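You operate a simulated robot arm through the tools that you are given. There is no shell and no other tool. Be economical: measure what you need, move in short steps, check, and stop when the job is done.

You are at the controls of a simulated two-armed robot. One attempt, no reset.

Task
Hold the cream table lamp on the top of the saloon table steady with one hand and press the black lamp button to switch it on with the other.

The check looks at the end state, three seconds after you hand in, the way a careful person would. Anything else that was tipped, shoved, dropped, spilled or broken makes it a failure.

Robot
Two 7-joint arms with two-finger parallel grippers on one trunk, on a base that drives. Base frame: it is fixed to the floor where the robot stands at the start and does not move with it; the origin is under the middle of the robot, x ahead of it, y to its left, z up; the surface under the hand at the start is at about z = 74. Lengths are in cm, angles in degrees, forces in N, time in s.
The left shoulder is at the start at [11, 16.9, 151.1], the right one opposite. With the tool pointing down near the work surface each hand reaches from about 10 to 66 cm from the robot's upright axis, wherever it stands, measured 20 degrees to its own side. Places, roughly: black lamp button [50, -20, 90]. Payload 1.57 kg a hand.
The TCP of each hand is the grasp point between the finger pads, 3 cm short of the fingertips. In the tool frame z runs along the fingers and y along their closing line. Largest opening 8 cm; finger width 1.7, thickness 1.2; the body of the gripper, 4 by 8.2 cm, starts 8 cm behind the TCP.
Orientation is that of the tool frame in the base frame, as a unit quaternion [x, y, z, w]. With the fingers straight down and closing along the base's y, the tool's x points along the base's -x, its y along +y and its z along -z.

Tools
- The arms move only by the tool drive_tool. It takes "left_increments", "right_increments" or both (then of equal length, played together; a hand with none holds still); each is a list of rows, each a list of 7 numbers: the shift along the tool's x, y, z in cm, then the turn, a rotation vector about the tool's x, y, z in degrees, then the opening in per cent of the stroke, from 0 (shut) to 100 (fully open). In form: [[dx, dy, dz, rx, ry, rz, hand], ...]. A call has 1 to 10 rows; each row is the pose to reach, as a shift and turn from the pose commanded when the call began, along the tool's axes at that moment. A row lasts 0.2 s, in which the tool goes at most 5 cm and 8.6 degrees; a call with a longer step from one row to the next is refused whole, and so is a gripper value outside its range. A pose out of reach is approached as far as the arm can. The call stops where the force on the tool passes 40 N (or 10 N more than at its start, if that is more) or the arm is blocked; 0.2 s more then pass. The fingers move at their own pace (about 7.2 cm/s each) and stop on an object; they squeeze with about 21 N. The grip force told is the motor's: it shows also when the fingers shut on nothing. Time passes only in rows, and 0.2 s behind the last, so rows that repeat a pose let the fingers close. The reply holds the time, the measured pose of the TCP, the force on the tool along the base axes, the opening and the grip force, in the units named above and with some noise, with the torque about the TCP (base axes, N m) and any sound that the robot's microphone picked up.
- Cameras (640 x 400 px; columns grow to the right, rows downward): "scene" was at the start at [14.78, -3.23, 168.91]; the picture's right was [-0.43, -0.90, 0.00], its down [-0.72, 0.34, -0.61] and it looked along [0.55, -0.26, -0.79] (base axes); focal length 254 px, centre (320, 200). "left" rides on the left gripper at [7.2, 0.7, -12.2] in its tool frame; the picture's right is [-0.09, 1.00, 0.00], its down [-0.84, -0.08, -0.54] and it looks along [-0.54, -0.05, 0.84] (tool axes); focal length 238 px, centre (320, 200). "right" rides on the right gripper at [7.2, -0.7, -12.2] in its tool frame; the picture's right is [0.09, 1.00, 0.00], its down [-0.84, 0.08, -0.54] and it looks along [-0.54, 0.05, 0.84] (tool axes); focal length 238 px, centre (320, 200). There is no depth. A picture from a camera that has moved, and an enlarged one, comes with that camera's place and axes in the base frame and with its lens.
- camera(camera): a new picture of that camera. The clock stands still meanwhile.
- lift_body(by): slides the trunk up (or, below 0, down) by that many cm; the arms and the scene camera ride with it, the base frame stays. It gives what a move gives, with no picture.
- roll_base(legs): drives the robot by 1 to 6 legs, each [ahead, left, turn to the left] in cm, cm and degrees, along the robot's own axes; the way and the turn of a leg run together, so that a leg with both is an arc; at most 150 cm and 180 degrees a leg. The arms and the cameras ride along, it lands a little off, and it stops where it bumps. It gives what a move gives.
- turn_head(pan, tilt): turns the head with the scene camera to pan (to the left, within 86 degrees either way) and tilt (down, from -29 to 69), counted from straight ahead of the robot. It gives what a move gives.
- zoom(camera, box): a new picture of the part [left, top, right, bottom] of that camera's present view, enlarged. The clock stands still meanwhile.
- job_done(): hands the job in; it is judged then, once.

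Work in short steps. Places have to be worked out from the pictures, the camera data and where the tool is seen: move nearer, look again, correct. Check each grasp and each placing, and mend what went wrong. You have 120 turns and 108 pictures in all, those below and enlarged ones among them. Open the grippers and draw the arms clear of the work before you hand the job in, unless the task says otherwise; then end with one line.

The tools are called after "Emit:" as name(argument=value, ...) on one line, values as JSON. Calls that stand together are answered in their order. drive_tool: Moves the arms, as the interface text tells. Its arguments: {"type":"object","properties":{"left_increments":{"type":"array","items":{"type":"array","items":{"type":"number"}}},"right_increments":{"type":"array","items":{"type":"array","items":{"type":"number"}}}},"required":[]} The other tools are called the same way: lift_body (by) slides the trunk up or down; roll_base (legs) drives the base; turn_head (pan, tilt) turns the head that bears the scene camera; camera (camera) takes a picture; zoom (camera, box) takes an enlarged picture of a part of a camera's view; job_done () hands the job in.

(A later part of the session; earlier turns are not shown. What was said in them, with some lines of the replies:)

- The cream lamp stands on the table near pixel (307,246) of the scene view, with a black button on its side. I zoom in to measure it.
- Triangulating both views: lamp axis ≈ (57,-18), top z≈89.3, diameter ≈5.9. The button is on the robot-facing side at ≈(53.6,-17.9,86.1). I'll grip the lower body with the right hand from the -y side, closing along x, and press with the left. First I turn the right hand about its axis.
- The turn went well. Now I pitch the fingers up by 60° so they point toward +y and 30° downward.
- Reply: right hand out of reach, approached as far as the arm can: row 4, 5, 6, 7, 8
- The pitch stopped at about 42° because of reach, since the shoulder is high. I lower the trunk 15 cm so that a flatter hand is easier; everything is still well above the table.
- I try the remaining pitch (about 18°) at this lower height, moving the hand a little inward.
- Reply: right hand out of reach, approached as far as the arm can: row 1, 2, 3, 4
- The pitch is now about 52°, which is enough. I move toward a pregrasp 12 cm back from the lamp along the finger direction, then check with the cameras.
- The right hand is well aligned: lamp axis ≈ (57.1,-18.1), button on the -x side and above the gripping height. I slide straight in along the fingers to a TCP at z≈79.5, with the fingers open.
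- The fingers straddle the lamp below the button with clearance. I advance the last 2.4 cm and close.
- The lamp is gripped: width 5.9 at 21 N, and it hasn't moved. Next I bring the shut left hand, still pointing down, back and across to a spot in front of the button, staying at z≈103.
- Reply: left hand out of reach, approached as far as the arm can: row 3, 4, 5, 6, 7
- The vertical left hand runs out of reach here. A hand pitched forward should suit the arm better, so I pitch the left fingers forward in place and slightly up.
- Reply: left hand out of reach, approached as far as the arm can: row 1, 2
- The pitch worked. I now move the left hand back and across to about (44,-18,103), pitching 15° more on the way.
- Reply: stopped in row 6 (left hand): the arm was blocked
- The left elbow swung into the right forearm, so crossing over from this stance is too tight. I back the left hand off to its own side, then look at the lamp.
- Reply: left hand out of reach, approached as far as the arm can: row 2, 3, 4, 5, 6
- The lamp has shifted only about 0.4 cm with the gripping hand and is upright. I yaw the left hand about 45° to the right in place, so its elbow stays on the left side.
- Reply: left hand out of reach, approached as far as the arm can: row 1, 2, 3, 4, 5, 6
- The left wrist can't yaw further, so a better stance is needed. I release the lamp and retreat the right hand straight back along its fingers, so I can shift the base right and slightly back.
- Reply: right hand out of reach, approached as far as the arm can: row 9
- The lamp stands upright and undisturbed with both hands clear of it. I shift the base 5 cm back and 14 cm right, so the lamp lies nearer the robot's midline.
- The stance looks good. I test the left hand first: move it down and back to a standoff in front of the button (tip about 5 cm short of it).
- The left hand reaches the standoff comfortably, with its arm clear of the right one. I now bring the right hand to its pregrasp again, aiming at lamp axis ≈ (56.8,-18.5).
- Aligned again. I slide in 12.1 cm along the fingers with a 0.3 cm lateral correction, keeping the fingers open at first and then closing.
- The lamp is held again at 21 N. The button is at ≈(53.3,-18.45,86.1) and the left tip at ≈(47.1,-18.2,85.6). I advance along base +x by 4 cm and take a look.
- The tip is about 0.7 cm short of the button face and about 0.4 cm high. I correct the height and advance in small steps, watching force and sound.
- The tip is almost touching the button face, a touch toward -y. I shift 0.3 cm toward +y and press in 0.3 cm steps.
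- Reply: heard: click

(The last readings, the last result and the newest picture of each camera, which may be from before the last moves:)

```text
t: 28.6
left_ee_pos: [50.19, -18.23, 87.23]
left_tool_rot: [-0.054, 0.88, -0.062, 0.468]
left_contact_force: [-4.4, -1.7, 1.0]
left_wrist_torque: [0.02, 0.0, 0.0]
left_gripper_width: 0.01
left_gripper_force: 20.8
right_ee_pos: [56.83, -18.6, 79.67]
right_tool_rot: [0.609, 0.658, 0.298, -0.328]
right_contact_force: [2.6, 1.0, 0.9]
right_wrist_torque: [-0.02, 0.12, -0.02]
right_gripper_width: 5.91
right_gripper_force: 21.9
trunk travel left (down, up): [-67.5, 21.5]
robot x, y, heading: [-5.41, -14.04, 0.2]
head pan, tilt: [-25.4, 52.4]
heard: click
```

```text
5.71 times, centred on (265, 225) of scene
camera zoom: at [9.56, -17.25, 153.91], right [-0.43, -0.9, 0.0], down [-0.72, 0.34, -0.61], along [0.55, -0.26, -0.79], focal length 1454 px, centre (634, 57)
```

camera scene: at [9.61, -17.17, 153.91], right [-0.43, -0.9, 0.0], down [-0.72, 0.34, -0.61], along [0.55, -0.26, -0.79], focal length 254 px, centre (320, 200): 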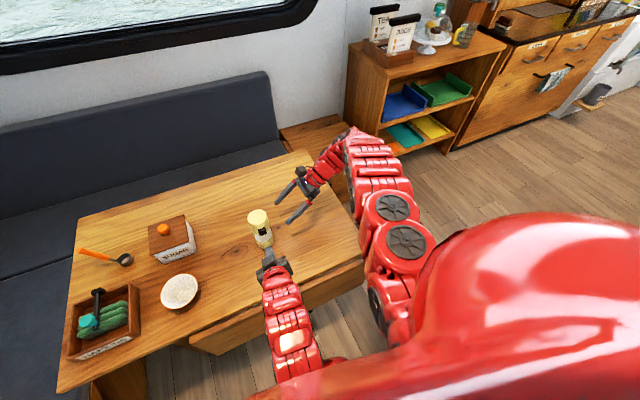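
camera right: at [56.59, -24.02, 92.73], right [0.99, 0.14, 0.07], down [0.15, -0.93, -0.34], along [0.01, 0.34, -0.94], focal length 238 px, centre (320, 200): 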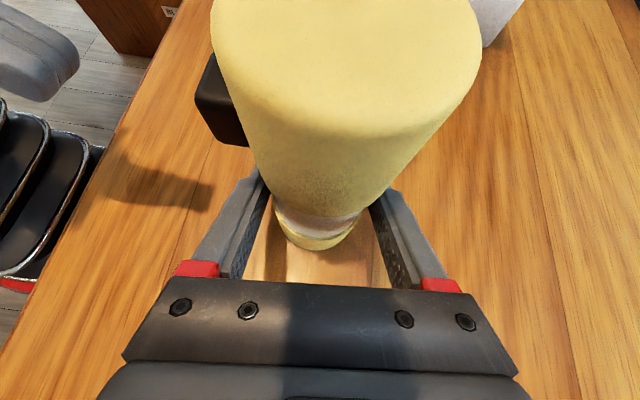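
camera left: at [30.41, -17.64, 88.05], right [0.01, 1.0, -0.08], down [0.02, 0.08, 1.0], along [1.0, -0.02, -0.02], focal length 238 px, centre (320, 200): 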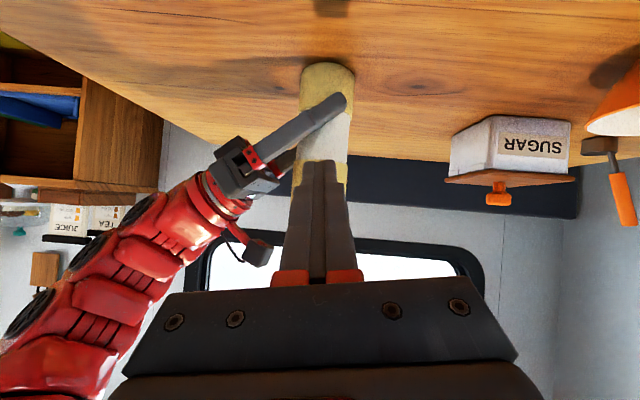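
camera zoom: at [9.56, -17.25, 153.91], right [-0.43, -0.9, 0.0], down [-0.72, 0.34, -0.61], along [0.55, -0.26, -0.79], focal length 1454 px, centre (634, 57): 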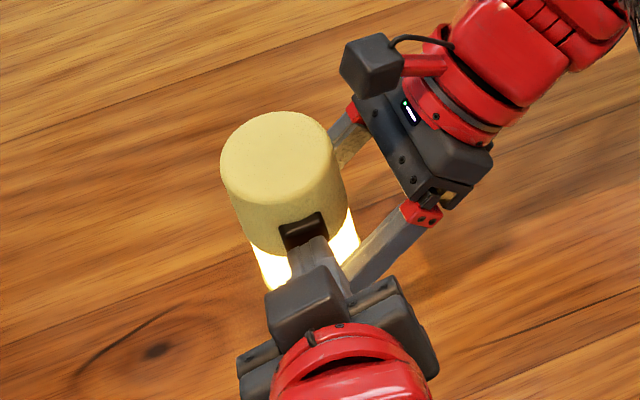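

A click was heard and the lamp glows. I withdraw the left hand straight back along -x, keeping the right grip until it is clear.

Emit:
drive_tool(left_increments=[[0.56, 0.04, -0.83, 0, 0, 0, 0], [1.7, 0.12, -2.5, 0, 0, 0, 0], [3.3, 0.24, -5, 0, 0, 0, 0], [4.4, 0.3, -6.6, 0, 0, 0, 0]])

Emit:
zoom(camera="scene", box=[230, 190, 300, 260])

```text
t: 29.6
left_ee_pos: [42.07, -18.07, 87.29]
left_tool_rot: [-0.053, 0.88, -0.061, 0.469]
left_contact_force: [0.7, -0.1, 0.2]
left_wrist_torque: [-0.02, -0.02, -0.02]
left_gripper_width: 0.01
left_gripper_force: 21.2
right_ee_pos: [56.73, -18.62, 79.68]
right_tool_rot: [0.609, 0.658, 0.298, -0.329]
right_contact_force: [1.0, -1.6, 3.0]
right_wrist_torque: [-0.05, -0.24, -0.04]
right_gripper_width: 5.93
right_gripper_force: 21.0
trunk travel left (down, up): [-67.5, 21.5]
robot x, y, heading: [-5.17, -13.84, 0.2]
head pan, tilt: [-25.4, 52.4]
```

```text
5.71 times, centred on (265, 225) of scene
camera zoom: at [9.56, -17.26, 153.91], right [-0.43, -0.9, 0.0], down [-0.72, 0.34, -0.61], along [0.55, -0.26, -0.79], focal length 1454 px, centre (634, 57)
```

zoom: 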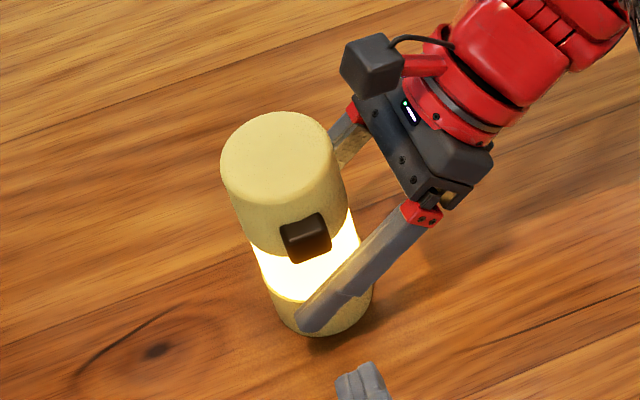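

The button has sprung back and the light stays on. I open the right hand and retreat along its fingers, opening the left hand as well.

Emit:
drive_tool(right_increments=[[0, 0, 0, 0, 0, 0, 80], [0, 0, 0, 0, 0, 0, 100], [0, 0, 0, 0, 0, 0, 100], [0, 0, -2, 0, 0, 0, 100], [0, 0, -5, 0, 0, 0, 100], [0, 0, -8, 0, 0, 0, 100], [0, 0, -11, 0, 0, 0, 100], [0, 0, -14, 0, 0, 0, 100], [0, 0, -16, 0, 0, 0, 100]], left_increments=[[0, 0, 0, 0, 0, 0, 0], [0, 0, 0, 0, 0, 0, 0], [0, 0, 0, 0, 0, 0, 0], [0, 0, 0, 0, 0, 0, 50], [0, 0, 0, 0, 0, 0, 100], [0, 0, 0, 0, 0, 0, 100], [0, 0, 0, 0, 0, 0, 100], [0, 0, 0, 0, 0, 0, 100], [0, 0, 0, 0, 0, 0, 100]])

Emit:
camera(camera="scene")

Emit:
camera(camera="left")

```text
t: 31.6
left_ee_pos: [42.05, -18.09, 87.42]
left_tool_rot: [-0.054, 0.88, -0.061, 0.468]
left_contact_force: [-0.4, 0.1, -0.3]
left_wrist_torque: [-0.03, -0.01, -0.02]
left_gripper_width: 8.0
left_gripper_force: 0.1
right_ee_pos: [57.64, -31.42, 89.29]
right_tool_rot: [0.609, 0.658, 0.297, -0.328]
right_contact_force: [-0.3, -0.1, -0.9]
right_wrist_torque: [0.02, 0.01, 0.02]
right_gripper_width: 7.96
right_gripper_force: 0.2
trunk travel left (down, up): [-67.5, 21.5]
robot x, y, heading: [-5.51, -13.96, 0.1]
head pan, tilt: [-25.4, 52.4]
```

```text
70 pictures are left
camera scene: at [9.58, -17.29, 153.91], right [-0.43, -0.9, 0.0], down [-0.72, 0.34, -0.61], along [0.55, -0.26, -0.79], focal length 254 px, centre (320, 200)
```

scene: 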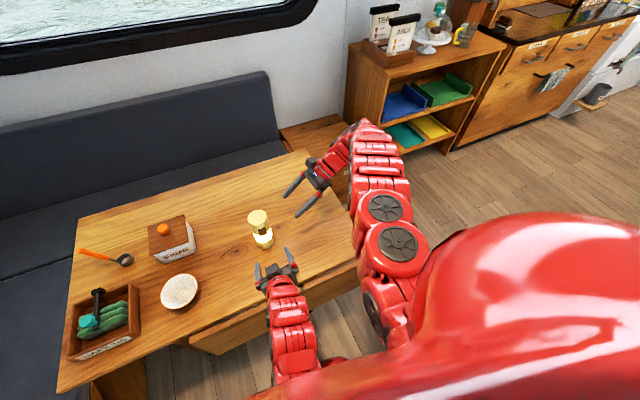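

```text
69 pictures are left
camera left: at [27.85, -17.79, 88.02], right [0.01, 1.0, -0.08], down [0.02, 0.08, 1.0], along [1.0, -0.02, -0.02], focal length 238 px, centre (320, 200)
```

left: 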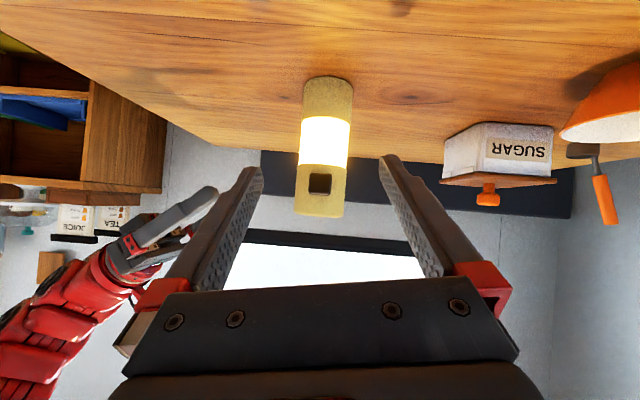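

The lamp is on, upright and free, and nothing else has moved. I raise the trunk to lift both hands well clear.

Emit:
lift_body(by=15)

Emit:
camera(camera="scene")

```text
t: 33.4
left_ee_pos: [42.1, -18.15, 102.3]
left_tool_rot: [-0.054, 0.88, -0.061, 0.469]
left_contact_force: [0.5, 0.1, 0.5]
left_wrist_torque: [0.02, -0.04, -0.01]
left_gripper_width: 8.02
left_gripper_force: 0.0
right_ee_pos: [57.65, -31.28, 104.24]
right_tool_rot: [0.608, 0.658, 0.298, -0.329]
right_contact_force: [-0.2, 1.0, 0.3]
right_wrist_torque: [0.02, -0.04, -0.04]
right_gripper_width: 7.99
right_gripper_force: 0.0
trunk travel left (down, up): [-82.5, 6.5]
robot x, y, heading: [-5.31, -14.23, -0.0]
head pan, tilt: [-25.4, 52.4]
```

```text
68 pictures are left
camera scene: at [9.61, -17.27, 168.9], right [-0.43, -0.9, 0.0], down [-0.72, 0.34, -0.61], along [0.55, -0.26, -0.79], focal length 254 px, centre (320, 200)
```

scene: 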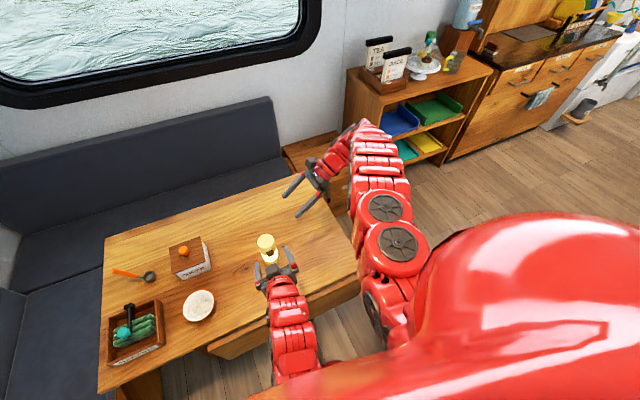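

The lamp is lit and standing, and both hands are open and clear, so I hand in.

Emit:
job_done()

```text
The job is handed in.
```

The cream lamp is switched on and standing upright; I held it with the right hand and pressed the button with the left, and the only side effect was the lamp sliding about 0.5 cm when the arms bumped on a first try.
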